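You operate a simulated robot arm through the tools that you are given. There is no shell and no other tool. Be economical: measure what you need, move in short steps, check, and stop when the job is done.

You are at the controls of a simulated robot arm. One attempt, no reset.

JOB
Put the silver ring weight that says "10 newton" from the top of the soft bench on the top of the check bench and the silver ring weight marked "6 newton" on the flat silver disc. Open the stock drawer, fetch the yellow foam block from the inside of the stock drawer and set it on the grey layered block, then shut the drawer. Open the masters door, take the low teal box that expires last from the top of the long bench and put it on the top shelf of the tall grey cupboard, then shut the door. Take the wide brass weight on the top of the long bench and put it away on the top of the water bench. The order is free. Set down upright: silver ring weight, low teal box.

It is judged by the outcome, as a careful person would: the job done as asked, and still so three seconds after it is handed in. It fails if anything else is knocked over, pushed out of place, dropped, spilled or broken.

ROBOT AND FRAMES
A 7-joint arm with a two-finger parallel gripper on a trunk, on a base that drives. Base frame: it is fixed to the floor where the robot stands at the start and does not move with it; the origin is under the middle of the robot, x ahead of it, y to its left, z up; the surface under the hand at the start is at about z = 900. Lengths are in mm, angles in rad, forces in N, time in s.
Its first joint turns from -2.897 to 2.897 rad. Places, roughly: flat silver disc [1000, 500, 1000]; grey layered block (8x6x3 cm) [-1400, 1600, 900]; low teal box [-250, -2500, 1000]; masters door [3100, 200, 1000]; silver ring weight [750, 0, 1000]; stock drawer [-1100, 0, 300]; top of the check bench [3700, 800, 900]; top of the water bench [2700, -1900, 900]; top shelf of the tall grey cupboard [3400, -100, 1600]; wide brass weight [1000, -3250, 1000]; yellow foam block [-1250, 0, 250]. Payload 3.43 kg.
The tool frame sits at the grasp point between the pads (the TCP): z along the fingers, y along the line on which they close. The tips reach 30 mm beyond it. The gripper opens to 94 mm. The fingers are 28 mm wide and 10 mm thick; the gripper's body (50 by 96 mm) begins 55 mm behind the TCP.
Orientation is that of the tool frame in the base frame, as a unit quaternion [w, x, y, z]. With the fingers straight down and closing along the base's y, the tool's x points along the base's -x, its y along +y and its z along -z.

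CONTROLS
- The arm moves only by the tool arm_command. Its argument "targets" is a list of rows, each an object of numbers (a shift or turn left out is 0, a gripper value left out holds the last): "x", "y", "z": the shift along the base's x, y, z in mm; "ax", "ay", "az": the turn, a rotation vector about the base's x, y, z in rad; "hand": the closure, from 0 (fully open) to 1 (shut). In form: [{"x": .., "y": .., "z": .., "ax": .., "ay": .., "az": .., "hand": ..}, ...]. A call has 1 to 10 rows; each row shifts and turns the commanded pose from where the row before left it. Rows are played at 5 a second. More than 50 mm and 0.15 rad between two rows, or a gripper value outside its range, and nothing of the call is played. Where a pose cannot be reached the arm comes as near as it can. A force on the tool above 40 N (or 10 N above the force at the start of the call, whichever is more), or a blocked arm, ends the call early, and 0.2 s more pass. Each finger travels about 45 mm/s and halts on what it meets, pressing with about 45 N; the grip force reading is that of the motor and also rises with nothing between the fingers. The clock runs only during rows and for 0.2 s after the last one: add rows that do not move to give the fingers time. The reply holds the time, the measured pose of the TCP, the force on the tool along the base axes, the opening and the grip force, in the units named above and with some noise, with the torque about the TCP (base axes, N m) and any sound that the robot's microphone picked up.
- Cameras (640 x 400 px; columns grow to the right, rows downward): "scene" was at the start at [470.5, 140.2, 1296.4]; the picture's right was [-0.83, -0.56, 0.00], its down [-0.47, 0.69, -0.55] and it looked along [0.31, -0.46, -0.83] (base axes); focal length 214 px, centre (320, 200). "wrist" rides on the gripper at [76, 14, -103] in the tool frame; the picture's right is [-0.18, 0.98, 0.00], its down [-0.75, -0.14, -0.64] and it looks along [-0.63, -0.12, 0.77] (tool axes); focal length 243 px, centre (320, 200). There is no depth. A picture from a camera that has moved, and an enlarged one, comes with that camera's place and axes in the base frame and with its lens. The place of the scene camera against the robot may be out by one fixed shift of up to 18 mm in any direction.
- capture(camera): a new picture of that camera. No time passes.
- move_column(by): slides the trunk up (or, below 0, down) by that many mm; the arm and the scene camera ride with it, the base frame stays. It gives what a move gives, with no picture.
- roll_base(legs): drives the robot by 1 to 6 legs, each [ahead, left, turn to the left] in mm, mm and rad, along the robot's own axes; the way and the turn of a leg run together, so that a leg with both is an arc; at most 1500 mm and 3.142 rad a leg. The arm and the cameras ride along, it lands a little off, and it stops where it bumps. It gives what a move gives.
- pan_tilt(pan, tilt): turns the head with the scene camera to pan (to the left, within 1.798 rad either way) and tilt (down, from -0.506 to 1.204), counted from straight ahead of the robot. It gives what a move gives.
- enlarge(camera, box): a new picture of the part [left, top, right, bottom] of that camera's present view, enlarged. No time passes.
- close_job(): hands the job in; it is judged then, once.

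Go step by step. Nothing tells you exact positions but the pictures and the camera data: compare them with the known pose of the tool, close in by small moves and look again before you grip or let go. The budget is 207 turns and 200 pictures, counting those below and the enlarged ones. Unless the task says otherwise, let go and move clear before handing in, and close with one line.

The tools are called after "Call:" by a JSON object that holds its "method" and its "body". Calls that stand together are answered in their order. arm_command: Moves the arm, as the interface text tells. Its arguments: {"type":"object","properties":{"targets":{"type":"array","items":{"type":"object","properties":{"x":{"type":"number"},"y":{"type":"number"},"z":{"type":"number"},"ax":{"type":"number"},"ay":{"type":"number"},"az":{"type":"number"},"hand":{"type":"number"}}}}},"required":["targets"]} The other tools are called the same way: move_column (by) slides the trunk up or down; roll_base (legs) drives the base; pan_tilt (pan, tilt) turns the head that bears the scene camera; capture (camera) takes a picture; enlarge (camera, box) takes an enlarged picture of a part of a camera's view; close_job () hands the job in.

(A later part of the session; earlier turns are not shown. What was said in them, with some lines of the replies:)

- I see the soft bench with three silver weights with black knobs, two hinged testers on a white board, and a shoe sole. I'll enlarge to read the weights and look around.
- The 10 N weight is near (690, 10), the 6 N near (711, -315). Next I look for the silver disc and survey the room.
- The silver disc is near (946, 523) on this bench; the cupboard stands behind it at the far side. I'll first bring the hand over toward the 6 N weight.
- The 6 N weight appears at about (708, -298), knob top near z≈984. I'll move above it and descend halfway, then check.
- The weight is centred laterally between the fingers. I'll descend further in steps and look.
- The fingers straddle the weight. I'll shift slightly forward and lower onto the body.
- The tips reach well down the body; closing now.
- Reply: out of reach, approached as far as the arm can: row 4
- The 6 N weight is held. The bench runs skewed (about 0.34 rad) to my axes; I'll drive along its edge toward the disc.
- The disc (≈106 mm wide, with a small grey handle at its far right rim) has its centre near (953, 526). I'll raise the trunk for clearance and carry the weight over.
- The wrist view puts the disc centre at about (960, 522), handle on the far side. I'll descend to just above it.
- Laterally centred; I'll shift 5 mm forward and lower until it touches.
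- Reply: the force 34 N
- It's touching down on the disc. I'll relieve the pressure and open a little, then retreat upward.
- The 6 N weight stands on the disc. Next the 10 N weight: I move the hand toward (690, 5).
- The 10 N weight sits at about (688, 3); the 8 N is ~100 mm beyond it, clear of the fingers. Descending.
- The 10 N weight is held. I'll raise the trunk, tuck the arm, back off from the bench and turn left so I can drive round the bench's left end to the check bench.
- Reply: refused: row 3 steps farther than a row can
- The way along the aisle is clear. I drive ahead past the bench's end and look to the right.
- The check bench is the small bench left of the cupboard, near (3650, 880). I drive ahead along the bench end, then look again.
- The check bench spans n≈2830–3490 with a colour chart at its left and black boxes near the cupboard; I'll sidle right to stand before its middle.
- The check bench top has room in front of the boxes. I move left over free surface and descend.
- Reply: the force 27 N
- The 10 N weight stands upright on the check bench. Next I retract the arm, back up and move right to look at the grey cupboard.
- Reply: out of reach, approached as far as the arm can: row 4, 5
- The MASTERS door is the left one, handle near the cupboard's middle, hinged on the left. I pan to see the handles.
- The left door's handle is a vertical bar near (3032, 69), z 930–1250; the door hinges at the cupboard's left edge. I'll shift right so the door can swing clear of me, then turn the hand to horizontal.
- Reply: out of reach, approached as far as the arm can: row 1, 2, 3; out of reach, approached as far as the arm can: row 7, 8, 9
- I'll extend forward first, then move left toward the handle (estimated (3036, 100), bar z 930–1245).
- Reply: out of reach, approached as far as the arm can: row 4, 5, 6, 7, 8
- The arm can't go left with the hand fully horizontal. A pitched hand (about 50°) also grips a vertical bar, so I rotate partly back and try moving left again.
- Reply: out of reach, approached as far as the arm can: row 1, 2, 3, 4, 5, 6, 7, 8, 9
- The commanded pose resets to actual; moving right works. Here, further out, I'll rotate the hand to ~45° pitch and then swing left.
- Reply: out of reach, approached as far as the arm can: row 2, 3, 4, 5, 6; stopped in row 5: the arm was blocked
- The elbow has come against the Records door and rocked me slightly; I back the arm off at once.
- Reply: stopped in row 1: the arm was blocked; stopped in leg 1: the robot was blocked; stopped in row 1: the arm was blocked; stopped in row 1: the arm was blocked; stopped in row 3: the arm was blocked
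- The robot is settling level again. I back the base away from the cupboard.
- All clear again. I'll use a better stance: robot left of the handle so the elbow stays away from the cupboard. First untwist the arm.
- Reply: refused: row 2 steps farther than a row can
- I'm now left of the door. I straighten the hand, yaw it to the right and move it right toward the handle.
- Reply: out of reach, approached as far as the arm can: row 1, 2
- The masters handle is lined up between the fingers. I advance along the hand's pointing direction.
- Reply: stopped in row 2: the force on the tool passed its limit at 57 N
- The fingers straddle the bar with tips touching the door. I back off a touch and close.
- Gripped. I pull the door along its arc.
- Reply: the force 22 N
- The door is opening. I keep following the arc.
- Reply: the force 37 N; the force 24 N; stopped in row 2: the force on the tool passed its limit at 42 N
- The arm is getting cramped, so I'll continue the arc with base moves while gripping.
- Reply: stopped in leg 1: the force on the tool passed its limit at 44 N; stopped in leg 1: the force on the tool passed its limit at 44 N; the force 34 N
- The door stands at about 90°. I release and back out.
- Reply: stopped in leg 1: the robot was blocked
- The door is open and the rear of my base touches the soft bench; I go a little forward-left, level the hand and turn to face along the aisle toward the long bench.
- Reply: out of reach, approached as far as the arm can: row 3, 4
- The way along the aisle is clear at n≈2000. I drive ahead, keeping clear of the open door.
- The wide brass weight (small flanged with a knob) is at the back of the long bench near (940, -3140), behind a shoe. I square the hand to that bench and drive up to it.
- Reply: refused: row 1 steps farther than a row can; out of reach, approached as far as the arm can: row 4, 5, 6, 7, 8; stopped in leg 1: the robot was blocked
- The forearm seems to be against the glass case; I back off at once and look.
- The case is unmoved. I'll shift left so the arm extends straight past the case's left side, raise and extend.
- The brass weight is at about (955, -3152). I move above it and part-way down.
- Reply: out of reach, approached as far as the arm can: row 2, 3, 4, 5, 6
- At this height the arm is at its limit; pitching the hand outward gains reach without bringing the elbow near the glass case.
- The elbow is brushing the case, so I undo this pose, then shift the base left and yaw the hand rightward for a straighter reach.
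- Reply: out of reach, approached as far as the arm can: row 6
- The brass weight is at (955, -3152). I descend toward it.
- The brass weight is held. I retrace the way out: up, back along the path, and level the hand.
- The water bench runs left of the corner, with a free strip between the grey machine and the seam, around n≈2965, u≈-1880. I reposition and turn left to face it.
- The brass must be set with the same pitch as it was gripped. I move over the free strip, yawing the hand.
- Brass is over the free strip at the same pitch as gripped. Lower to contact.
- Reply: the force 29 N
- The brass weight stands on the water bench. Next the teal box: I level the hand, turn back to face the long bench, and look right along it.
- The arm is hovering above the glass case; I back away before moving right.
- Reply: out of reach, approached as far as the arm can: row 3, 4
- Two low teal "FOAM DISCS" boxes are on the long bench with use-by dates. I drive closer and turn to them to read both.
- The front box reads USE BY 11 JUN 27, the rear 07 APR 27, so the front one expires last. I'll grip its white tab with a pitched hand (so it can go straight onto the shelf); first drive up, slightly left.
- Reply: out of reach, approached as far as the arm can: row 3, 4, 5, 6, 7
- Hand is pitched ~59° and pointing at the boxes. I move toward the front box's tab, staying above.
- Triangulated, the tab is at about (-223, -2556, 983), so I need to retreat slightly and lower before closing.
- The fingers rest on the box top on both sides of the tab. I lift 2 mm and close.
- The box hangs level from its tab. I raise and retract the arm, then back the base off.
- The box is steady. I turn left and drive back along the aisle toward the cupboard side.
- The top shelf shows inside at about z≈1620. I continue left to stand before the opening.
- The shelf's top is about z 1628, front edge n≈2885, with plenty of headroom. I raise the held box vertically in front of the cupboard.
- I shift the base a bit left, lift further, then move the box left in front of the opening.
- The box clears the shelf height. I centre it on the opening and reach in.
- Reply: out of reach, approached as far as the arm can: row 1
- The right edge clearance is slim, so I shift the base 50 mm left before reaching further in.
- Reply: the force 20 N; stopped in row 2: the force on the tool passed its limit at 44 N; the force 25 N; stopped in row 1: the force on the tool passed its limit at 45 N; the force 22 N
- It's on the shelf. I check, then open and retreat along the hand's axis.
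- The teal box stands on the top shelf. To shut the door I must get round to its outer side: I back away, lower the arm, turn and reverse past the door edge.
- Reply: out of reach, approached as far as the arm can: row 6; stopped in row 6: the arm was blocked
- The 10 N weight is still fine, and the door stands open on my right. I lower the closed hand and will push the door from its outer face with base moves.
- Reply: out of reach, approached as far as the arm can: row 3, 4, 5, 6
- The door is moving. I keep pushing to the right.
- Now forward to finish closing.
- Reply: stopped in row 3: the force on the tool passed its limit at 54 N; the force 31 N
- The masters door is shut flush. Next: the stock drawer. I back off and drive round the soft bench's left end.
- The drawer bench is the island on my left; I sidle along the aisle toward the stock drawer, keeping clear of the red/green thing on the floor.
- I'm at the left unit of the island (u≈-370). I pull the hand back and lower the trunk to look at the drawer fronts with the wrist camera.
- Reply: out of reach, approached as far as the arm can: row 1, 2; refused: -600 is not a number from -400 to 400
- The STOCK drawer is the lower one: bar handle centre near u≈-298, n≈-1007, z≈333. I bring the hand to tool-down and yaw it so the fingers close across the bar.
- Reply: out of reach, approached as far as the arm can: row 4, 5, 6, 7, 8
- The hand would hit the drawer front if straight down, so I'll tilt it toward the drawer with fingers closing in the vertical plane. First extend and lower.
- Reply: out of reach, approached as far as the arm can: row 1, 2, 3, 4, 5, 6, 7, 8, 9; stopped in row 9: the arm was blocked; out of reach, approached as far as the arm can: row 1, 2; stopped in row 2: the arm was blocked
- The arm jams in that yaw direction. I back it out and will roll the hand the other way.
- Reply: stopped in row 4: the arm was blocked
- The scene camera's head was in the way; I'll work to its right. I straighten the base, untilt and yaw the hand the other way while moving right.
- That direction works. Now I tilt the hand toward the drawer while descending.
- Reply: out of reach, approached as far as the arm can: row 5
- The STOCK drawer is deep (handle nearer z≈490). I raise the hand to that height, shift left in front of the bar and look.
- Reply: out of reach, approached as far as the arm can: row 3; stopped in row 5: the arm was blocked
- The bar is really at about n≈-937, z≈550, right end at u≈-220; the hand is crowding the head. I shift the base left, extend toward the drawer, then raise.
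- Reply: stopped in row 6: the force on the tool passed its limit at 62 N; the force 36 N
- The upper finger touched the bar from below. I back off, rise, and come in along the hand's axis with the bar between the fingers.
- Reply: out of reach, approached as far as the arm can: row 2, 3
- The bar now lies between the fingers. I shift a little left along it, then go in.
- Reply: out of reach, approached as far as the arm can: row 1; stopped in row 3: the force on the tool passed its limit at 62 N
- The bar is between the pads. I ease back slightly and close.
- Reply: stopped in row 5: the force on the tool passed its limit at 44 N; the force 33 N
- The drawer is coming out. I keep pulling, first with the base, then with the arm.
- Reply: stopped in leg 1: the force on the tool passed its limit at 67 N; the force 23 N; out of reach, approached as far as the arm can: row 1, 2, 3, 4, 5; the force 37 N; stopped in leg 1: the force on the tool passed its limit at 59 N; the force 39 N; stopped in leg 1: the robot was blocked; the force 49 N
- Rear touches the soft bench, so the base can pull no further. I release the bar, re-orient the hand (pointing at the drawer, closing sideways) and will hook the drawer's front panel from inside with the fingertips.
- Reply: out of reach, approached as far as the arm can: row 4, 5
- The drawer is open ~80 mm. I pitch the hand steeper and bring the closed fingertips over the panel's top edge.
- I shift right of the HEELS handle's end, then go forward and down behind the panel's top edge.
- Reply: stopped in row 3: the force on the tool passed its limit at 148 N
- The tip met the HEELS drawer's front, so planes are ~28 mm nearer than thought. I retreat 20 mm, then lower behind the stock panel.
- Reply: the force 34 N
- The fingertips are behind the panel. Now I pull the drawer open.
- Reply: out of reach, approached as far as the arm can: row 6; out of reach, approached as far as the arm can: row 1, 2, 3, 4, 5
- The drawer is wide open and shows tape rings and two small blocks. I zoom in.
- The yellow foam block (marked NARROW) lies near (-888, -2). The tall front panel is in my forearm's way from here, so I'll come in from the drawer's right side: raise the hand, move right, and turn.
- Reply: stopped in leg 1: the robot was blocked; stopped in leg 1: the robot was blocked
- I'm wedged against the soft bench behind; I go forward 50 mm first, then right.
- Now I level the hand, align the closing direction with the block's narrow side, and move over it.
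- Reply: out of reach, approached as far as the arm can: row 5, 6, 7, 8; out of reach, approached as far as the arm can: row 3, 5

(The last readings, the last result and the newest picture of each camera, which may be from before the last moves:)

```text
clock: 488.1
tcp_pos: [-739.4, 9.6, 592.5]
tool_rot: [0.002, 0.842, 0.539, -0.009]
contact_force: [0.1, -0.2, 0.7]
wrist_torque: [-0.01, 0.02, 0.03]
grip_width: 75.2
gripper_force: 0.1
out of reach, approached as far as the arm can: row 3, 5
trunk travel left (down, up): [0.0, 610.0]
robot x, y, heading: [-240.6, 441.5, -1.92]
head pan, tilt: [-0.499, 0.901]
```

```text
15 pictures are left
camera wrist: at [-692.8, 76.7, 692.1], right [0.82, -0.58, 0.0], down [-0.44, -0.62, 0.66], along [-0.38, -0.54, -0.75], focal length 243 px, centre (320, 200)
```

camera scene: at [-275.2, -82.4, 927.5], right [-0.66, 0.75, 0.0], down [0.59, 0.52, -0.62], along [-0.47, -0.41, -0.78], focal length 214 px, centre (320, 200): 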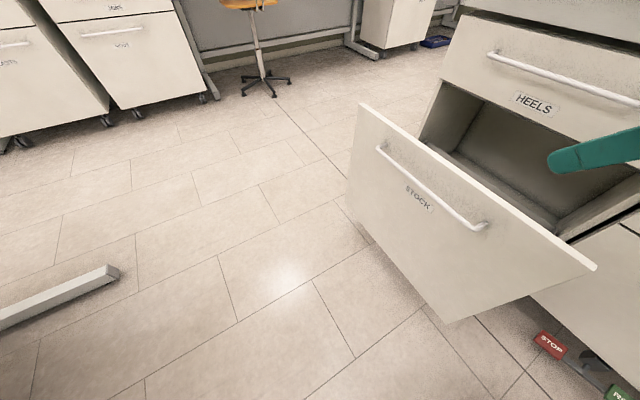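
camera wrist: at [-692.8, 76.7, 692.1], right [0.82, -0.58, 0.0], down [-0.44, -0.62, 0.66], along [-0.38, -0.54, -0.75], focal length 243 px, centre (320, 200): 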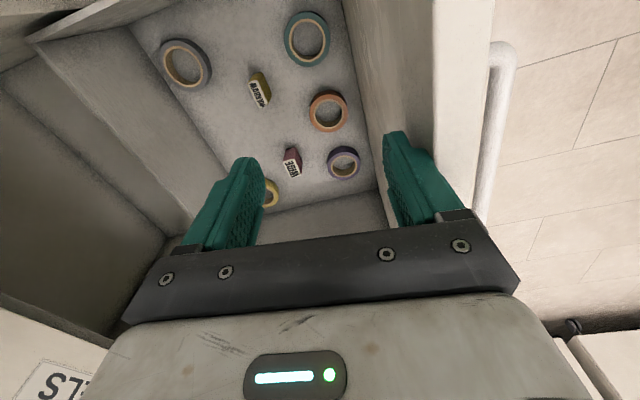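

The block's long side fits the gripper and that wrist direction reaches better. I rise, yaw the hand, and move over the block.

Call:
{"method": "arm_command", "body": {"targets": [{"z": 40}, {"z": 40}, {"x": -10, "z": 20, "az": -0.138, "hand": 0}, {"x": -20, "az": -0.138}, {"x": -20, "az": -0.138}, {"x": -20, "az": -0.138}, {"x": -20, "az": -0.138}, {"x": -20, "az": -0.138}, {"x": -20, "az": -0.138}, {"x": -10, "y": 8, "az": -0.138}]}}

Call:
{"method": "arm_command", "body": {"targets": [{"az": -0.138}, {"z": -45}, {"z": -45}, {"z": -45}, {"z": -45}, {"z": -45}, {}]}}

Call:
{"method": "capture", "body": {"camera": "wrist"}}

```text
clock: 490.4
tcp_pos: [-872.7, 13.3, 663.0]
tool_rot: [0.0, 1.0, 0.028, -0.01]
contact_force: [0.2, 0.1, 0.6]
wrist_torque: [0.03, 0.03, -0.03]
grip_width: 93.9
gripper_force: 0.0
out of reach, approached as far as the arm can: row 1
trunk travel left (down, up): [0.0, 610.0]
robot x, y, heading: [-239.4, 446.4, -1.918]
head pan, tilt: [-0.499, 0.901]
```

```text
clock: 491.9
tcp_pos: [-878.0, 17.7, 438.4]
tool_rot: [-0.001, 0.999, -0.047, -0.009]
contact_force: [0.3, -0.1, -0.1]
wrist_torque: [-0.01, 0.01, 0.01]
grip_width: 94.2
gripper_force: 0.1
trunk travel left (down, up): [0.0, 610.0]
robot x, y, heading: [-237.0, 444.4, -1.92]
head pan, tilt: [-0.499, 0.901]
```

```text
14 pictures are left
camera wrist: at [-800.6, -3.4, 539.0], right [-0.28, -0.96, 0.0], down [-0.72, 0.21, 0.66], along [-0.63, 0.18, -0.75], focal length 243 px, centre (320, 200)
```

wrist: 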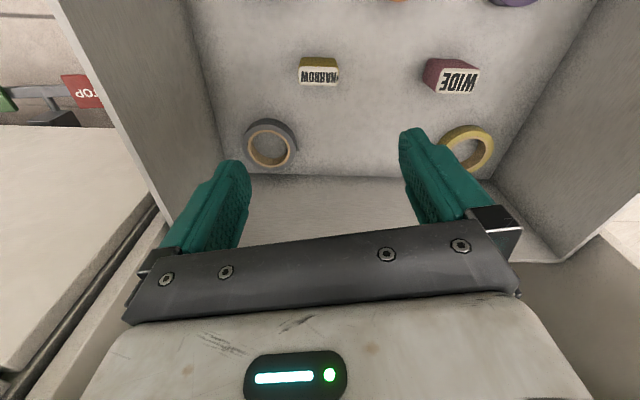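

The block is right below at about (-883, 21), z≈165. I descend.

Call:
{"method": "arm_command", "body": {"targets": [{"x": -4, "y": 3, "z": -45}, {"z": -45}, {"z": -45}, {"z": -45}, {"z": -38}, {}]}}

Call:
{"method": "capture", "body": {"camera": "wrist"}}

```text
clock: 493.4
tcp_pos: [-881.8, 19.4, 223.5]
tool_rot: [-0.001, 0.999, -0.046, -0.01]
contact_force: [-0.1, -0.1, 0.0]
wrist_torque: [-0.03, 0.03, 0.0]
grip_width: 94.0
gripper_force: 0.1
trunk travel left (down, up): [0.0, 610.0]
robot x, y, heading: [-237.8, 444.8, -1.922]
head pan, tilt: [-0.499, 0.901]
```

```text
13 pictures are left
camera wrist: at [-804.7, -2.0, 324.4], right [-0.27, -0.96, 0.0], down [-0.72, 0.21, 0.66], along [-0.63, 0.18, -0.75], focal length 243 px, centre (320, 200)
```

wrist: 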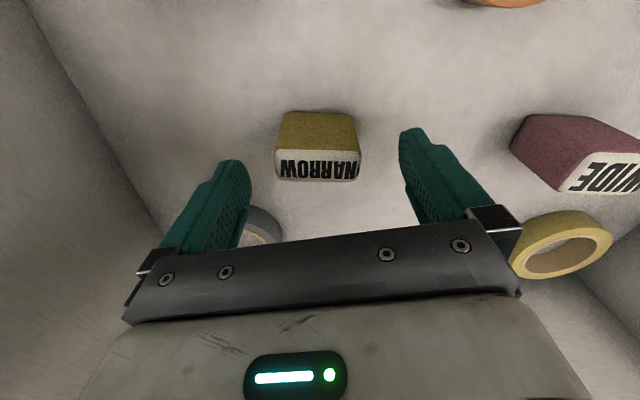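

Call:
{"method": "arm_command", "body": {"targets": [{"z": -12}, {"z": -7}, {"hand": 1}, {"hand": 1}, {"hand": 1}, {"hand": 1}, {}]}}

Call:
{"method": "arm_command", "body": {"targets": [{"z": 30}, {"z": 48}, {"z": 48}, {"z": 48}, {"z": 48}, {"z": 48}, {"z": 48}, {"z": 48}, {"z": 48}, {"z": 40}]}}

Call:
{"method": "capture", "body": {"camera": "wrist"}}

```text
clock: 494.9
tcp_pos: [-897.8, 37.0, 212.3]
tool_rot: [0.001, 0.998, -0.06, -0.017]
contact_force: [1.4, -2.9, 15.5]
wrist_torque: [0.12, -0.48, -0.08]
grip_width: 51.1
gripper_force: 44.9
trunk travel left (down, up): [0.0, 610.0]
robot x, y, heading: [-239.6, 445.0, -1.932]
head pan, tilt: [-0.499, 0.901]
```

```text
clock: 495.2
tcp_pos: [-898.0, 37.5, 212.3]
tool_rot: [-0.002, 0.998, -0.06, -0.019]
contact_force: [7.9, -2.7, 26.9]
wrist_torque: [0.23, -1.11, -0.03]
grip_width: 51.1
gripper_force: 44.6
trunk travel left (down, up): [0.0, 610.0]
robot x, y, heading: [-240.2, 445.9, -1.931]
head pan, tilt: [-0.499, 0.901]
stopped in row 1: the force on the tool passed its limit at 53 N (the readings are from after the stop); the commanded pose is now the measured one
```

```text
12 pictures are left
camera wrist: at [-819.7, 13.8, 311.9], right [-0.3, -0.95, 0.0], down [-0.71, 0.23, 0.67], along [-0.64, 0.2, -0.74], focal length 243 px, centre (320, 200)
```

wrist: 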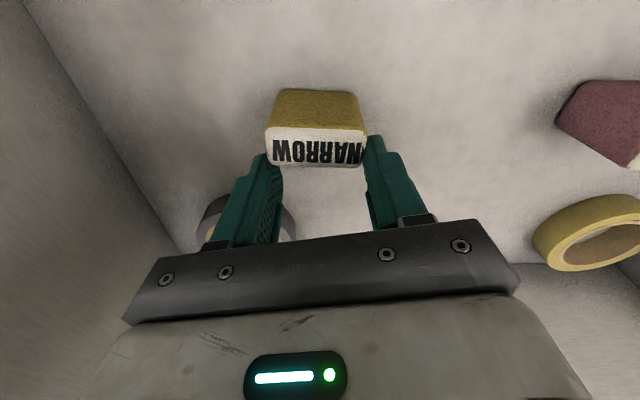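

The hand got shoved aside and only the tips hold the block. I release, rise, lift the trunk some for a steeper forearm, and look again.

Call:
{"method": "arm_command", "body": {"targets": [{"hand": 0.3}, {"hand": 0}, {"hand": 0}, {"z": 20}, {"z": 30}, {"z": 40}, {}]}}

Call:
{"method": "move_column", "body": {"by": 110}}

Call:
{"method": "arm_command", "body": {"targets": [{"x": 10, "y": -12, "z": -40}, {"z": -45}, {"z": -45}, {"z": -40}, {}]}}

Call:
{"method": "capture", "body": {"camera": "wrist"}}

```text
clock: 496.8
tcp_pos: [-896.6, 37.3, 303.2]
tool_rot: [-0.003, 0.998, -0.058, -0.02]
contact_force: [0.4, 0.4, 0.0]
wrist_torque: [-0.02, 0.0, 0.0]
grip_width: 93.9
gripper_force: 0.0
trunk travel left (down, up): [0.0, 610.0]
robot x, y, heading: [-237.7, 443.4, -1.926]
head pan, tilt: [-0.499, 0.901]
```

```text
clock: 498.2
tcp_pos: [-896.3, 38.0, 411.8]
tool_rot: [-0.004, 0.998, -0.058, -0.02]
contact_force: [-0.4, 0.1, 0.2]
wrist_torque: [0.03, -0.02, -0.02]
grip_width: 93.9
gripper_force: 0.1
trunk travel left (down, up): [-110.0, 500.0]
robot x, y, heading: [-238.7, 445.3, -1.93]
head pan, tilt: [-0.499, 0.901]
```

```text
clock: 499.4
tcp_pos: [-893.2, 25.5, 265.7]
tool_rot: [-0.002, 0.998, -0.059, -0.028]
contact_force: [-0.8, 0.0, 0.2]
wrist_torque: [-0.01, 0.0, -0.01]
grip_width: 94.0
gripper_force: 0.0
out of reach, approached as far as the arm can: row 4
trunk travel left (down, up): [-110.0, 500.0]
robot x, y, heading: [-238.3, 447.5, -1.93]
head pan, tilt: [-0.499, 0.901]
```

```text
11 pictures are left
camera wrist: at [-813.1, 2.6, 362.7], right [-0.3, -0.95, 0.01], down [-0.7, 0.23, 0.68], along [-0.65, 0.2, -0.73], focal length 243 px, centre (320, 200)
```

wrist: 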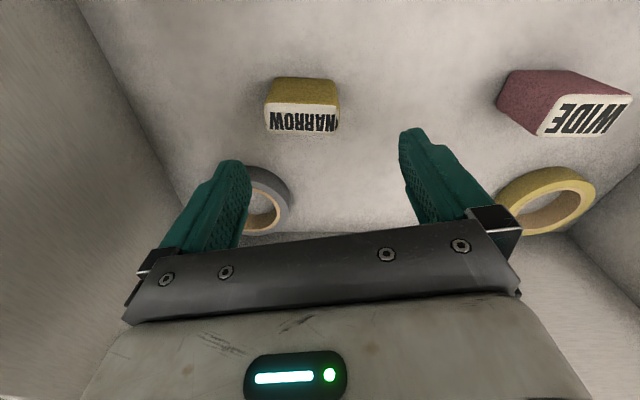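

The arm bottoms out there, so I return the trunk down, recentre on the block at (-881, 35), and lower gently.

Call:
{"method": "arm_command", "body": {"targets": [{"x": 6, "y": 5, "z": 45}, {"x": 6, "y": 5, "z": 45}, {"z": 20}, {}]}}

Call:
{"method": "move_column", "body": {"by": -110}}

Call:
{"method": "arm_command", "body": {"targets": [{"z": -25}, {"z": -20}, {"z": -6}, {}]}}

Call:
{"method": "capture", "body": {"camera": "wrist"}}

```text
clock: 500.4
tcp_pos: [-873.8, 35.4, 362.8]
tool_rot: [-0.005, 0.998, -0.059, -0.019]
contact_force: [0.2, 0.0, -0.4]
wrist_torque: [-0.04, 0.03, 0.04]
grip_width: 94.2
gripper_force: 0.0
trunk travel left (down, up): [-110.0, 500.0]
robot x, y, heading: [-238.9, 443.4, -1.935]
head pan, tilt: [-0.499, 0.901]
```

```text
clock: 501.9
tcp_pos: [-873.2, 34.2, 254.1]
tool_rot: [-0.004, 0.998, -0.058, -0.019]
contact_force: [0.4, 0.4, 0.7]
wrist_torque: [-0.01, 0.01, 0.01]
grip_width: 93.7
gripper_force: 0.0
trunk travel left (down, up): [0.0, 610.0]
robot x, y, heading: [-240.6, 446.5, -1.929]
head pan, tilt: [-0.499, 0.901]
```

```text
clock: 502.9
tcp_pos: [-873.5, 33.8, 202.2]
tool_rot: [-0.004, 0.998, -0.059, -0.019]
contact_force: [-0.6, -0.1, -0.3]
wrist_torque: [-0.01, 0.0, 0.03]
grip_width: 94.1
gripper_force: 0.0
trunk travel left (down, up): [0.0, 610.0]
robot x, y, heading: [-240.1, 447.0, -1.928]
head pan, tilt: [-0.499, 0.901]
```

```text
10 pictures are left
camera wrist: at [-795.2, 10.3, 301.6], right [-0.3, -0.95, 0.0], down [-0.71, 0.22, 0.67], along [-0.64, 0.2, -0.74], focal length 243 px, centre (320, 200)
```

wrist: 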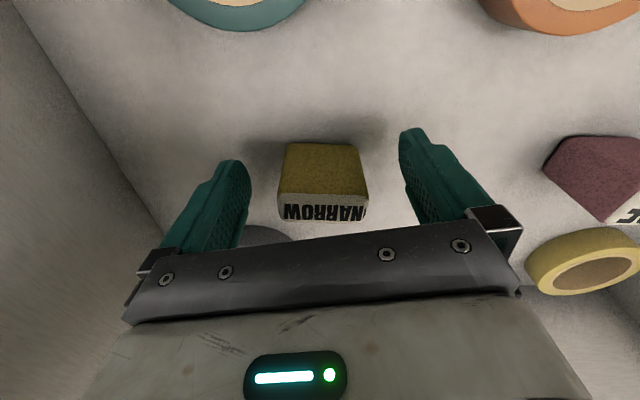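

The block sits squarely between the pads. Close and lift.

Call:
{"method": "arm_command", "body": {"targets": [{"hand": 0.3}, {"hand": 0.6}, {"hand": 1}, {"hand": 1}, {"hand": 1}, {}]}}

Call:
{"method": "arm_command", "body": {"targets": [{"z": 30}, {"z": 48}, {"z": 48}, {"z": 48}, {"z": 48}, {"z": 48}, {"z": 48}, {"z": 48}, {"z": 48}, {"z": 40}]}}

Call:
{"method": "capture", "body": {"camera": "wrist"}}

```text
clock: 504.3
tcp_pos: [-874.1, 34.4, 202.8]
tool_rot: [-0.004, 0.998, -0.058, -0.019]
contact_force: [0.1, 0.9, 0.7]
wrist_torque: [0.01, 0.01, 0.02]
grip_width: 55.5
gripper_force: 44.9
trunk travel left (down, up): [0.0, 610.0]
robot x, y, heading: [-236.5, 443.8, -1.933]
head pan, tilt: [-0.499, 0.901]
```

```text
clock: 506.5
tcp_pos: [-871.6, 33.1, 652.5]
tool_rot: [-0.004, 0.998, -0.055, -0.018]
contact_force: [0.2, 0.5, 0.3]
wrist_torque: [0.0, -0.01, 0.0]
grip_width: 55.6
gripper_force: 45.1
trunk travel left (down, up): [0.0, 610.0]
robot x, y, heading: [-236.5, 446.9, -1.927]
head pan, tilt: [-0.499, 0.901]
```

```text
9 pictures are left
camera wrist: at [-793.2, 10.8, 753.2], right [-0.29, -0.96, 0.0], down [-0.71, 0.22, 0.67], along [-0.64, 0.19, -0.74], focal length 243 px, centre (320, 200)
```

wrist: 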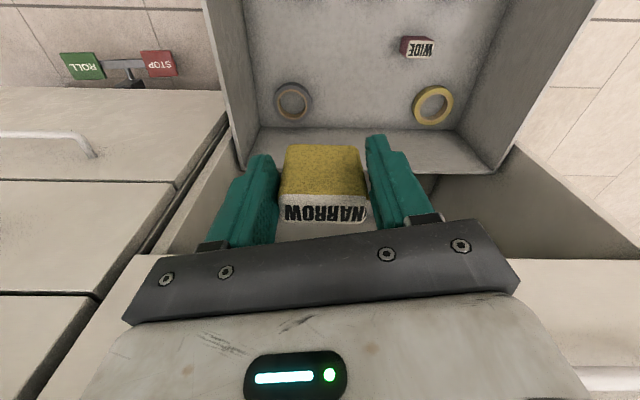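

The foam block is held. I lift clear, move away from the drawer, raise the trunk and drive round to the island's end where the grey layered block should be.

Call:
{"method": "arm_command", "body": {"targets": [{"z": 45}, {"z": 45}, {}]}}

Call:
{"method": "roll_base", "body": {"legs": [[0, 110, 0.015]]}}

Call:
{"method": "move_column", "body": {"by": 375}}

Call:
{"method": "roll_base", "body": {"legs": [[-750, 0, 0], [-720, 0, 0]]}}

```text
clock: 507.3
tcp_pos: [-877.8, 37.8, 747.0]
tool_rot: [-0.004, 0.998, -0.058, -0.019]
contact_force: [0.1, -1.6, -0.6]
wrist_torque: [0.0, -0.03, 0.0]
grip_width: 55.2
gripper_force: 45.1
trunk travel left (down, up): [0.0, 610.0]
robot x, y, heading: [-238.8, 448.6, -1.933]
head pan, tilt: [-0.499, 0.901]
```

```text
clock: 508.4
tcp_pos: [-766.0, -10.9, 745.0]
tool_rot: [-0.004, 0.998, -0.052, -0.019]
contact_force: [0.6, 1.3, 0.4]
wrist_torque: [-0.03, -0.01, -0.05]
grip_width: 55.0
gripper_force: 45.4
trunk travel left (down, up): [0.0, 610.0]
robot x, y, heading: [-138.6, 408.5, -1.916]
head pan, tilt: [-0.499, 0.901]
```

```text
clock: 512.1
tcp_pos: [-765.7, -10.7, 1120.0]
tool_rot: [-0.004, 0.998, -0.052, -0.019]
contact_force: [0.3, -0.1, 0.0]
wrist_torque: [0.01, 0.01, -0.02]
grip_width: 54.8
gripper_force: 44.9
trunk travel left (down, up): [-375.0, 235.0]
robot x, y, heading: [-135.3, 411.8, -1.914]
head pan, tilt: [-0.499, 0.901]
```

```text
clock: 519.7
tcp_pos: [-269.9, 1375.6, 1119.5]
tool_rot: [-0.003, 0.998, -0.053, -0.019]
contact_force: [0.3, 0.1, -0.2]
wrist_torque: [-0.05, 0.0, 0.0]
grip_width: 54.2
gripper_force: 45.3
trunk travel left (down, up): [-375.0, 235.0]
robot x, y, heading: [364.7, 1790.1, -1.921]
head pan, tilt: [-0.499, 0.901]
```

Call:
{"method": "roll_base", "body": {"legs": [[0, -720, 0], [0, -700, 0]]}}

Call:
{"method": "pan_tilt", "body": {"pan": -0.2, "tilt": 0.8}}

Call:
{"method": "capture", "body": {"camera": "scene"}}

```text
clock: 527.0
tcp_pos: [-1591.6, 1836.2, 1120.1]
tool_rot: [-0.003, 0.999, -0.044, -0.019]
contact_force: [0.4, 0.4, -0.9]
wrist_torque: [-0.01, 0.03, 0.0]
grip_width: 53.9
gripper_force: 44.8
trunk travel left (down, up): [-375.0, 235.0]
robot x, y, heading: [-964.3, 2264.2, -1.901]
head pan, tilt: [-0.499, 0.901]
```

```text
clock: 527.8
tcp_pos: [-1590.6, 1836.1, 1119.1]
tool_rot: [-0.003, 0.999, -0.044, -0.019]
contact_force: [-0.9, -0.8, -0.3]
wrist_torque: [0.01, 0.0, -0.03]
grip_width: 54.4
gripper_force: 45.2
trunk travel left (down, up): [-375.0, 235.0]
robot x, y, heading: [-963.4, 2265.1, -1.897]
head pan, tilt: [-0.201, 0.799]
```

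```text
8 pictures are left
camera scene: at [-976.8, 1717.6, 1310.3], right [-0.86, 0.51, 0.0], down [0.36, 0.62, -0.7], along [-0.35, -0.6, -0.72], focal length 214 px, centre (320, 200)
```

scene: 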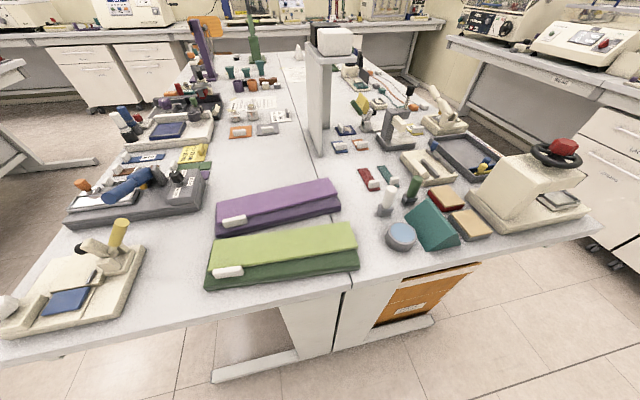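

Call:
{"method": "enlarge", "body": {"camera": "scene", "box": [370, 160, 530, 260]}}

```text
4.00 times, centred on (450, 210) of scene
camera zoom: at [-976.8, 1717.6, 1310.3], right [-0.86, 0.51, 0.0], down [0.36, 0.62, -0.7], along [-0.35, -0.6, -0.72], focal length 858 px, centre (-200, 160)
```

zoom: 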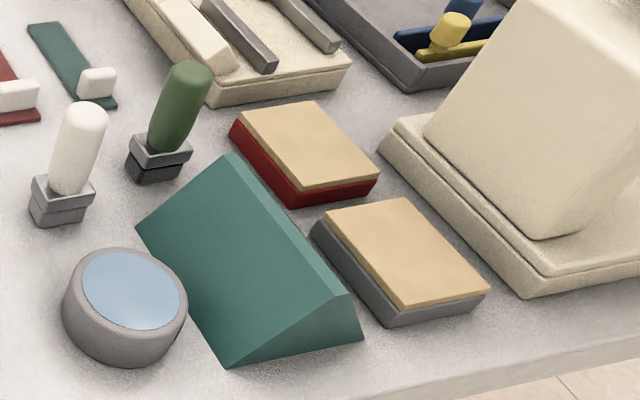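

The grey layered block (grey with tan top) is at about (-1400, 1633). I carry the foam over it.

Call:
{"method": "arm_command", "body": {"targets": [{"x": 32, "y": -34}, {"x": 32, "y": -34}, {"x": 32, "y": -34}, {"x": 32, "y": -34}, {"x": 32, "y": -34}, {"x": 30, "y": -33}, {}]}}

Call:
{"method": "capture", "body": {"camera": "wrist"}}

```text
clock: 529.4
tcp_pos: [-1397.8, 1634.7, 1122.5]
tool_rot: [-0.003, 0.999, -0.043, -0.019]
contact_force: [0.7, 0.0, -0.5]
wrist_torque: [0.02, -0.03, 0.0]
grip_width: 54.3
gripper_force: 44.9
trunk travel left (down, up): [-375.0, 235.0]
robot x, y, heading: [-965.5, 2267.4, -1.897]
head pan, tilt: [-0.201, 0.799]
```

```text
6 pictures are left
camera wrist: at [-1319.5, 1613.4, 1221.5], right [-0.27, -0.96, 0.0], down [-0.71, 0.2, 0.67], along [-0.65, 0.18, -0.74], focal length 243 px, centre (320, 200)
```

wrist: 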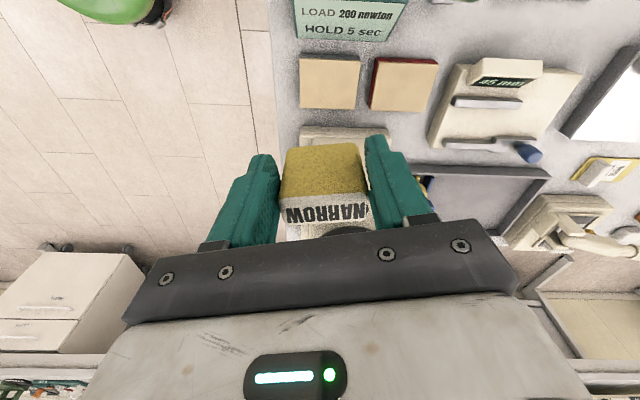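

Wrist view puts the grey block's centre at about (-1404, 1625), aligned with the foam. I correct and descend.

Call:
{"method": "arm_command", "body": {"targets": [{"x": -3, "y": -10, "z": -40}, {"z": -45}, {"z": -40}, {"z": -10}, {}]}}

Call:
{"method": "capture", "body": {"camera": "wrist"}}

```text
clock: 530.6
tcp_pos: [-1403.2, 1625.8, 987.1]
tool_rot: [-0.004, 0.999, -0.043, -0.019]
contact_force: [1.0, 0.8, -1.1]
wrist_torque: [0.04, 0.0, 0.01]
grip_width: 54.0
gripper_force: 45.0
trunk travel left (down, up): [-375.0, 235.0]
robot x, y, heading: [-964.5, 2265.1, -1.9]
head pan, tilt: [-0.201, 0.799]
```

```text
5 pictures are left
camera wrist: at [-1324.1, 1604.1, 1085.9], right [-0.27, -0.96, 0.0], down [-0.71, 0.2, 0.67], along [-0.65, 0.18, -0.74], focal length 243 px, centre (320, 200)
```

wrist: 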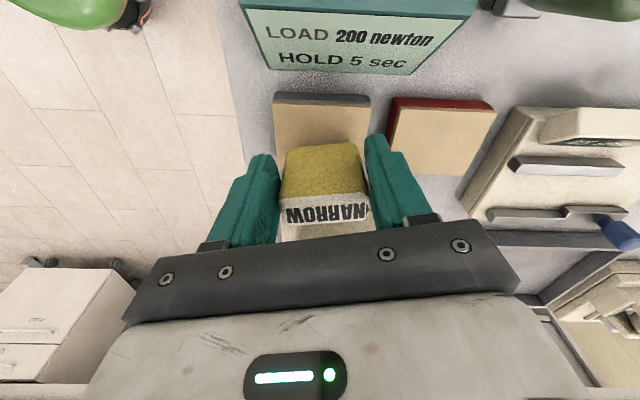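

Call:
{"method": "arm_command", "body": {"targets": [{"x": 4, "z": -8}, {"z": -6}, {"z": -3}, {}]}}

Call:
{"method": "arm_command", "body": {"targets": [{"z": -2}, {"z": -2}, {}]}}

Call:
{"method": "arm_command", "body": {"targets": [{"z": -2}, {"z": -2}, {}]}}

```text
clock: 531.3
tcp_pos: [-1399.6, 1623.7, 977.1]
tool_rot: [0.0, 0.999, -0.045, -0.02]
contact_force: [2.8, 5.0, 20.8]
wrist_torque: [0.4, 0.17, -0.1]
grip_width: 54.1
gripper_force: 44.5
trunk travel left (down, up): [-375.0, 235.0]
robot x, y, heading: [-965.1, 2267.8, -1.897]
head pan, tilt: [-0.201, 0.799]
stopped in row 3: the force on the tool passed its limit at 47 N (the readings are from after the stop); the commanded pose is now the measured one
```

```text
clock: 531.7
tcp_pos: [-1399.5, 1623.7, 977.1]
tool_rot: [0.002, 0.999, -0.044, -0.022]
contact_force: [2.0, 4.7, 18.5]
wrist_torque: [0.36, 0.13, -0.1]
grip_width: 54.1
gripper_force: 45.4
trunk travel left (down, up): [-375.0, 235.0]
robot x, y, heading: [-969.0, 2262.6, -1.898]
head pan, tilt: [-0.201, 0.799]
stopped in row 2: the force on the tool passed its limit at 44 N (the readings are from after the stop); the commanded pose is now the measured one
```

```text
clock: 532.2
tcp_pos: [-1400.7, 1622.3, 978.5]
tool_rot: [0.002, 0.999, -0.045, -0.021]
contact_force: [4.4, 4.3, 18.5]
wrist_torque: [0.31, 0.16, -0.1]
grip_width: 54.1
gripper_force: 45.0
trunk travel left (down, up): [-375.0, 235.0]
robot x, y, heading: [-964.4, 2263.2, -1.9]
head pan, tilt: [-0.201, 0.799]
stopped in row 2: the force on the tool passed its limit at 43 N (the readings are from after the stop); the commanded pose is now the measured one
```

Contact is felt; I check the fit before letting go.

Call:
{"method": "enlarge", "body": {"camera": "scene", "box": [370, 140, 530, 260]}}

```text
3.33 times, centred on (450, 200) of scene
camera zoom: at [-976.4, 1718.6, 1310.4], right [-0.86, 0.51, 0.0], down [0.36, 0.62, -0.7], along [-0.35, -0.6, -0.72], focal length 715 px, centre (-113, 200)
```

zoom: 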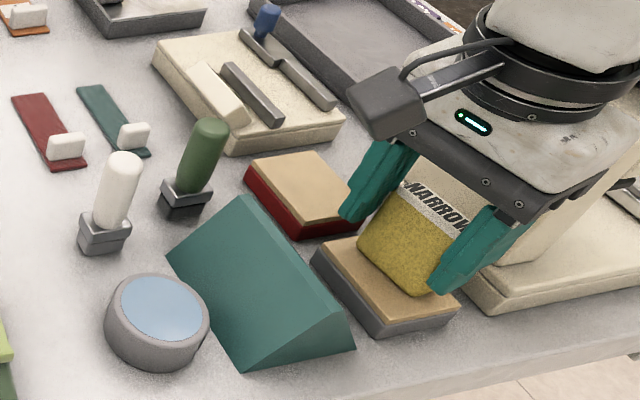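

The foam sits a bit too far back on the block; I lift 5 mm, shift it 11 mm toward the block's middle, and set it down.

Call:
{"method": "arm_command", "body": {"targets": [{"z": 6}, {"x": 6}, {"x": 5}, {"z": -3}, {"z": -2}, {}]}}

Call:
{"method": "enlarge", "body": {"camera": "scene", "box": [390, 150, 530, 255]}}

```text
clock: 533.6
tcp_pos: [-1390.1, 1620.8, 978.5]
tool_rot: [0.003, 0.999, -0.044, -0.021]
contact_force: [-0.2, 1.8, 9.5]
wrist_torque: [0.06, 0.1, -0.02]
grip_width: 53.9
gripper_force: 44.6
trunk travel left (down, up): [-375.0, 235.0]
robot x, y, heading: [-966.8, 2264.5, -1.902]
head pan, tilt: [-0.201, 0.799]
```

```text
3.81 times, centred on (460, 202) of scene
camera zoom: at [-976.6, 1718.0, 1310.6], right [-0.86, 0.51, 0.0], down [0.36, 0.62, -0.7], along [-0.35, -0.6, -0.72], focal length 817 px, centre (-213, 190)
```

zoom: 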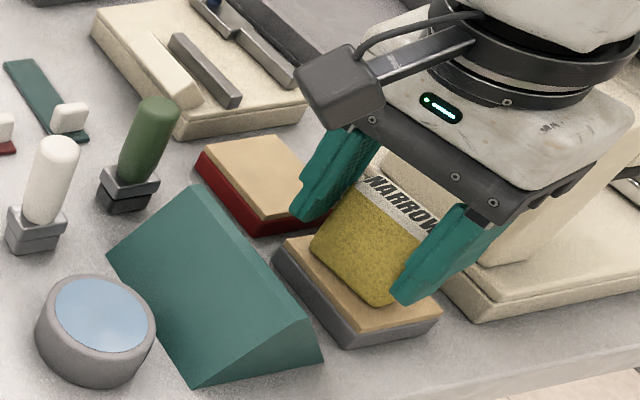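

Well placed now. I open the fingers a little and lift straight up.

Call:
{"method": "arm_command", "body": {"targets": [{"hand": 0.4}, {"hand": 0.3}, {"hand": 0.3}, {}, {"z": 15}, {"z": 30}, {"z": 45}, {"z": 45}, {}]}}

Call:
{"method": "enlarge", "body": {"camera": "scene", "box": [390, 150, 530, 255]}}

```text
clock: 535.6
tcp_pos: [-1387.8, 1622.4, 1111.9]
tool_rot: [0.001, 0.999, -0.045, -0.021]
contact_force: [-0.3, 0.1, 0.9]
wrist_torque: [0.01, 0.0, 0.01]
grip_width: 65.8
gripper_force: 0.0
trunk travel left (down, up): [-375.0, 235.0]
robot x, y, heading: [-970.6, 2264.5, -1.904]
head pan, tilt: [-0.201, 0.799]
```

```text
3.81 times, centred on (460, 202) of scene
camera zoom: at [-976.8, 1717.8, 1310.3], right [-0.86, 0.51, 0.0], down [0.36, 0.62, -0.7], along [-0.35, -0.6, -0.72], focal length 817 px, centre (-213, 190)
```

zoom: 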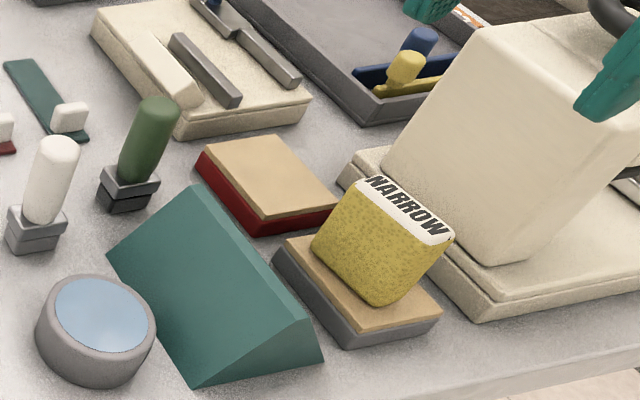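

The foam block rests on the grey layered block. Last: shut the drawer. I back off the island and drive back to the aisle.

Call:
{"method": "roll_base", "body": {"legs": [[-260, 0, 0], [0, 720, 0], [0, 700, 0]]}}

Call:
{"method": "roll_base", "body": {"legs": [[850, 0, 0], [860, 0, 0]]}}

```text
clock: 544.4
tcp_pos: [23.5, 1412.1, 1110.6]
tool_rot: [0.002, 0.999, -0.048, -0.022]
contact_force: [0.0, 0.5, -0.2]
wrist_torque: [0.0, -0.02, 0.0]
grip_width: 65.8
gripper_force: 0.1
trunk travel left (down, up): [-375.0, 235.0]
robot x, y, heading: [451.4, 2053.0, -1.907]
head pan, tilt: [-0.201, 0.799]
```

```text
clock: 553.1
tcp_pos: [-532.3, -213.9, 1112.1]
tool_rot: [0.001, 0.999, -0.048, -0.021]
contact_force: [-0.9, 1.3, 0.4]
wrist_torque: [0.0, 0.03, 0.0]
grip_width: 65.7
gripper_force: 0.1
trunk travel left (down, up): [-375.0, 235.0]
robot x, y, heading: [-107.3, 428.1, -1.903]
head pan, tilt: [-0.201, 0.799]
```

Call:
{"method": "move_column", "body": {"by": -375}}

Call:
{"method": "arm_command", "body": {"targets": [{"z": -45, "hand": 1}, {"z": -45}, {"z": -45}, {"z": -45}, {"z": -40}, {}]}}

Call:
{"method": "arm_command", "body": {"targets": [{"x": -38, "y": 30}, {"x": -38, "y": 30}, {"x": -40, "y": 20}, {"x": -40, "y": 14}, {}]}}

```text
clock: 556.7
tcp_pos: [-533.0, -213.5, 735.5]
tool_rot: [0.001, 0.999, -0.048, -0.021]
contact_force: [0.5, 0.1, -0.5]
wrist_torque: [0.01, 0.0, -0.01]
grip_width: 65.9
gripper_force: 0.0
trunk travel left (down, up): [0.0, 610.0]
robot x, y, heading: [-109.1, 423.6, -1.906]
head pan, tilt: [-0.201, 0.799]
```

```text
clock: 558.1
tcp_pos: [-533.5, -213.2, 517.2]
tool_rot: [0.002, 0.999, -0.048, -0.021]
contact_force: [-0.5, -0.8, 0.8]
wrist_torque: [-0.04, -0.04, -0.01]
grip_width: 0.2
gripper_force: 32.9
trunk travel left (down, up): [0.0, 610.0]
robot x, y, heading: [-106.1, 427.8, -1.904]
head pan, tilt: [-0.201, 0.799]
```

```text
clock: 559.3
tcp_pos: [-692.0, -117.9, 517.0]
tool_rot: [0.001, 0.999, -0.048, -0.021]
contact_force: [-0.3, 0.0, 0.3]
wrist_torque: [0.0, 0.01, 0.03]
grip_width: 0.0
gripper_force: 33.0
trunk travel left (down, up): [0.0, 610.0]
robot x, y, heading: [-109.5, 427.0, -1.909]
head pan, tilt: [-0.201, 0.799]
```

Call:
{"method": "arm_command", "body": {"targets": [{"x": -35, "y": 12}, {"x": -35, "y": 12}, {"x": -35, "y": 12}, {"x": -35, "y": 12}, {"x": -35, "y": 12}, {}]}}

Call:
{"method": "arm_command", "body": {"targets": [{"x": -35, "y": 12}, {"x": -30, "y": 11}, {}]}}

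Call:
{"method": "capture", "body": {"camera": "scene"}}

```text
clock: 560.7
tcp_pos: [-867.3, -59.7, 514.8]
tool_rot: [0.001, 0.999, -0.047, -0.021]
contact_force: [-0.1, 0.3, -0.5]
wrist_torque: [-0.01, 0.0, 0.01]
grip_width: 0.1
gripper_force: 33.5
trunk travel left (down, up): [0.0, 610.0]
robot x, y, heading: [-106.3, 429.5, -1.905]
head pan, tilt: [-0.201, 0.799]
```

```text
clock: 561.5
tcp_pos: [-903.0, -40.8, 515.2]
tool_rot: [0.002, 0.999, -0.047, -0.021]
contact_force: [0.0, 0.4, 0.1]
wrist_torque: [-0.01, -0.01, 0.01]
grip_width: 0.3
gripper_force: 33.2
out of reach, approached as far as the arm can: row 2
trunk travel left (down, up): [0.0, 610.0]
robot x, y, heading: [-103.8, 425.4, -1.91]
head pan, tilt: [-0.201, 0.799]
```

```text
1 pictures are left
camera scene: at [-121.5, -120.0, 935.3], right [-0.86, 0.51, 0.0], down [0.37, 0.62, -0.7], along [-0.36, -0.6, -0.72], focal length 214 px, centre (320, 200)
```

scene: 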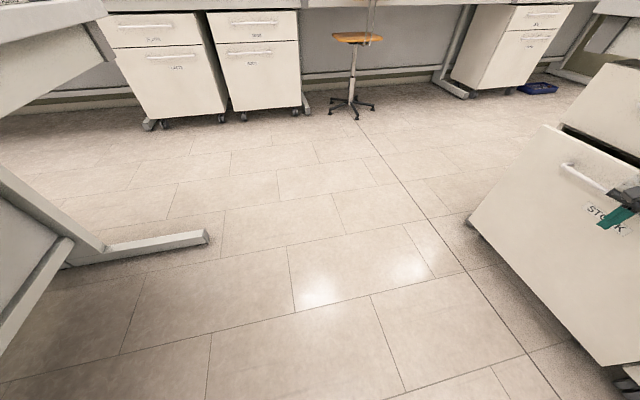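

The drawer is mostly in. I push the rest by stepping the base to the right until it stops.

Call:
{"method": "roll_base", "body": {"legs": [[0, -60, 0]]}}

Call:
{"method": "roll_base", "body": {"legs": [[0, -40, 0]]}}

```text
clock: 562.4
tcp_pos: [-923.4, -40.0, 508.5]
tool_rot: [0.001, 0.999, -0.043, -0.018]
contact_force: [-0.4, 0.6, 0.2]
wrist_torque: [-0.03, -0.02, 0.01]
grip_width: 0.0
gripper_force: 33.2
trunk travel left (down, up): [0.0, 610.0]
robot x, y, heading: [-137.6, 439.2, -1.889]
head pan, tilt: [-0.201, 0.799]
stopped in leg 1: the robot was blocked; the commanded pose is now the measured one
```

```text
clock: 563.1
tcp_pos: [-922.6, -42.2, 507.0]
tool_rot: [0.001, 0.999, -0.039, -0.016]
contact_force: [-0.5, 0.2, 0.0]
wrist_torque: [0.01, 0.0, -0.01]
grip_width: 0.0
gripper_force: 32.9
trunk travel left (down, up): [0.0, 610.0]
robot x, y, heading: [-139.2, 441.0, -1.884]
head pan, tilt: [-0.201, 0.799]
stopped in leg 1: the robot was blocked; the commanded pose is now the measured one
```

The wrist is meeting the HEELS handle above, not the drawer. I back off, lower the hand well below that handle and push again.

Call:
{"method": "roll_base", "body": {"legs": [[0, 60, 0]]}}

Call:
{"method": "arm_command", "body": {"targets": [{"z": -45}, {"z": -45}, {"z": -45}, {"z": -45}, {"z": -15}, {}]}}

Call:
{"method": "roll_base", "body": {"legs": [[0, -100, -0.02]]}}

```text
clock: 564.1
tcp_pos: [-867.2, -61.0, 506.9]
tool_rot: [0.002, 0.999, -0.04, -0.016]
contact_force: [0.3, 0.2, 0.2]
wrist_torque: [0.0, 0.0, 0.02]
grip_width: 0.0
gripper_force: 32.8
trunk travel left (down, up): [0.0, 610.0]
robot x, y, heading: [-80.5, 422.2, -1.886]
head pan, tilt: [-0.201, 0.799]
```

```text
clock: 565.5
tcp_pos: [-838.2, -55.1, 370.8]
tool_rot: [0.0, 0.999, -0.04, -0.016]
contact_force: [-0.4, 0.6, 0.2]
wrist_torque: [-0.03, 0.02, -0.03]
grip_width: 0.0
gripper_force: 32.7
out of reach, approached as far as the arm can: row 1, 2, 3, 4, 5
trunk travel left (down, up): [0.0, 610.0]
robot x, y, heading: [-81.2, 420.1, -1.884]
head pan, tilt: [-0.201, 0.799]
```

```text
clock: 566.8
tcp_pos: [-933.6, -19.1, 376.4]
tool_rot: [0.002, 0.999, -0.044, -0.018]
contact_force: [0.1, 0.1, -0.5]
wrist_torque: [-0.01, 0.01, 0.02]
grip_width: 0.0
gripper_force: 33.3
trunk travel left (down, up): [0.0, 610.0]
robot x, y, heading: [-174.8, 455.6, -1.897]
head pan, tilt: [-0.201, 0.799]
stopped in leg 1: the robot was blocked; the commanded pose is now the measured one
```

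That stop matches the handle's closed position. I back off and use the last picture to verify.

Call:
{"method": "roll_base", "body": {"legs": [[0, 120, 0]]}}

Call:
{"method": "arm_command", "body": {"targets": [{"x": 40, "y": -14}, {"x": 40, "y": -14}, {"x": 30, "y": -30}, {"x": 20, "y": -40}, {}]}}

Call:
{"method": "pan_tilt", "body": {"pan": -1.3, "tilt": 0.45}}

Call:
{"method": "capture", "body": {"camera": "scene"}}

```text
clock: 568.1
tcp_pos: [-818.1, -56.6, 374.2]
tool_rot: [0.002, 0.999, -0.045, -0.015]
contact_force: [-0.2, 0.5, 0.1]
wrist_torque: [0.02, 0.02, 0.06]
grip_width: 0.3
gripper_force: 32.9
trunk travel left (down, up): [0.0, 610.0]
robot x, y, heading: [-60.2, 413.1, -1.896]
head pan, tilt: [-0.201, 0.799]
```

```text
clock: 569.3
tcp_pos: [-687.9, -154.6, 373.9]
tool_rot: [0.002, 0.999, -0.044, -0.017]
contact_force: [-0.4, 0.3, -0.9]
wrist_torque: [0.01, -0.02, 0.02]
grip_width: 0.0
gripper_force: 33.1
trunk travel left (down, up): [0.0, 610.0]
robot x, y, heading: [-57.7, 417.4, -1.898]
head pan, tilt: [-0.201, 0.799]
```

```text
clock: 570.6
tcp_pos: [-687.6, -153.4, 372.7]
tool_rot: [0.002, 0.999, -0.043, -0.015]
contact_force: [0.2, 0.2, 0.1]
wrist_torque: [-0.02, -0.04, 0.01]
grip_width: 0.0
gripper_force: 33.0
trunk travel left (down, up): [0.0, 610.0]
robot x, y, heading: [-57.8, 415.8, -1.891]
head pan, tilt: [-1.3, 0.45]
```

```text
0 pictures are left
camera scene: at [-119.0, -57.4, 965.7], right [0.05, 1.0, 0.0], down [0.43, -0.02, -0.9], along [-0.9, 0.05, -0.44], focal length 214 px, centre (320, 200)
```

scene: 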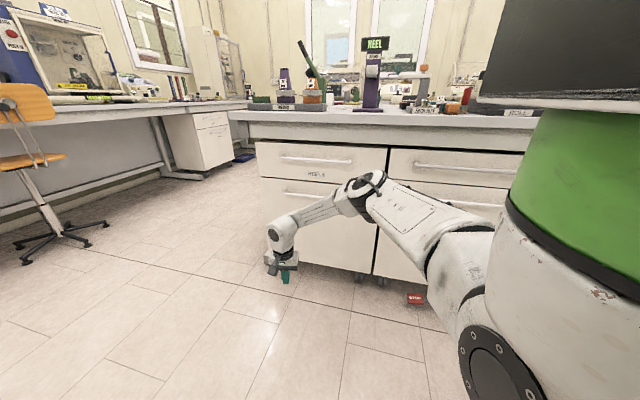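

It looks shut, but to be sure I'll press once more with the hand pitched so the sensed fingertips touch the panel.

Call:
{"method": "arm_command", "body": {"targets": [{"x": -30, "y": 20, "ax": 0.047, "ay": 0.132}, {"x": -30, "y": 20, "ax": 0.047, "ay": 0.132}, {"x": -35, "y": 20, "ax": 0.047, "ay": 0.132}, {"x": -35, "y": 12, "ax": 0.047, "ay": 0.132}, {"x": -35, "y": 12}, {"x": -35, "y": 12}, {}]}}

Call:
{"method": "roll_base", "body": {"legs": [[0, -80, 0]]}}

```text
clock: 572.2
tcp_pos: [-889.7, -59.0, 375.3]
tool_rot: [-0.08, 0.956, -0.04, -0.279]
contact_force: [-0.1, -0.6, -0.3]
wrist_torque: [-0.03, -0.04, 0.0]
grip_width: 0.0
gripper_force: 33.0
trunk travel left (down, up): [0.0, 610.0]
robot x, y, heading: [-57.3, 414.8, -1.898]
head pan, tilt: [-1.3, 0.45]
```

```text
clock: 573.2
tcp_pos: [-962.6, -34.5, 375.4]
tool_rot: [-0.08, 0.956, -0.039, -0.281]
contact_force: [-0.1, 0.5, 0.5]
wrist_torque: [-0.04, -0.01, 0.01]
grip_width: 0.2
gripper_force: 33.4
trunk travel left (down, up): [0.0, 610.0]
robot x, y, heading: [-133.1, 441.1, -1.897]
head pan, tilt: [-1.3, 0.45]
```

Call:
{"method": "roll_base", "body": {"legs": [[0, -30, 0]]}}

Call:
{"method": "arm_command", "body": {"targets": [{"x": -10, "y": 3}, {"x": -10, "y": 3}, {"x": -10, "y": 3}, {}]}}

```text
clock: 574.1
tcp_pos: [-991.1, -26.0, 374.7]
tool_rot: [-0.079, 0.956, -0.04, -0.28]
contact_force: [0.4, 1.4, 0.2]
wrist_torque: [0.02, -0.03, -0.04]
grip_width: 0.2
gripper_force: 32.8
trunk travel left (down, up): [0.0, 610.0]
robot x, y, heading: [-161.6, 451.7, -1.895]
head pan, tilt: [-1.3, 0.45]
```

```text
clock: 574.5
tcp_pos: [-993.4, -24.5, 372.5]
tool_rot: [-0.082, 0.958, -0.04, -0.273]
contact_force: [1.1, 0.3, -0.7]
wrist_torque: [-0.02, -0.05, -0.01]
grip_width: 0.0
gripper_force: 33.1
out of reach, approached as far as the arm can: row 2
trunk travel left (down, up): [0.0, 610.0]
robot x, y, heading: [-160.2, 451.3, -1.892]
head pan, tilt: [-1.3, 0.45]
stopped in row 2: the force on the tool passed its limit at 50 N (the readings are from after the stop); the commanded pose is now the measured one
```

The fingertips met firm resistance exactly at the closed plane (n≈-957), so the drawer is shut. I move clear and hand in.

Call:
{"method": "roll_base", "body": {"legs": [[0, 130, 0]]}}

Call:
{"method": "close_job", "body": {}}

```text
clock: 575.8
tcp_pos: [-869.5, -66.1, 374.0]
tool_rot: [-0.082, 0.957, -0.041, -0.274]
contact_force: [0.0, 0.7, 0.2]
wrist_torque: [0.01, -0.03, -0.01]
grip_width: 0.0
gripper_force: 33.5
trunk travel left (down, up): [0.0, 610.0]
robot x, y, heading: [-36.8, 410.8, -1.895]
head pan, tilt: [-1.3, 0.45]
```

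```text
The job is handed in.
```

I did everything the job asked and handed it in: both silver weights, the foam block, the JUN 27 teal box and the brass weight are in place, and the masters door and stock drawer are shut. On the way the arm bumped the cupboard, the glass case on the long bench, the drawer fronts and a tape ring in the drawer. I saw no damage, but I did not check that ring afterwards.
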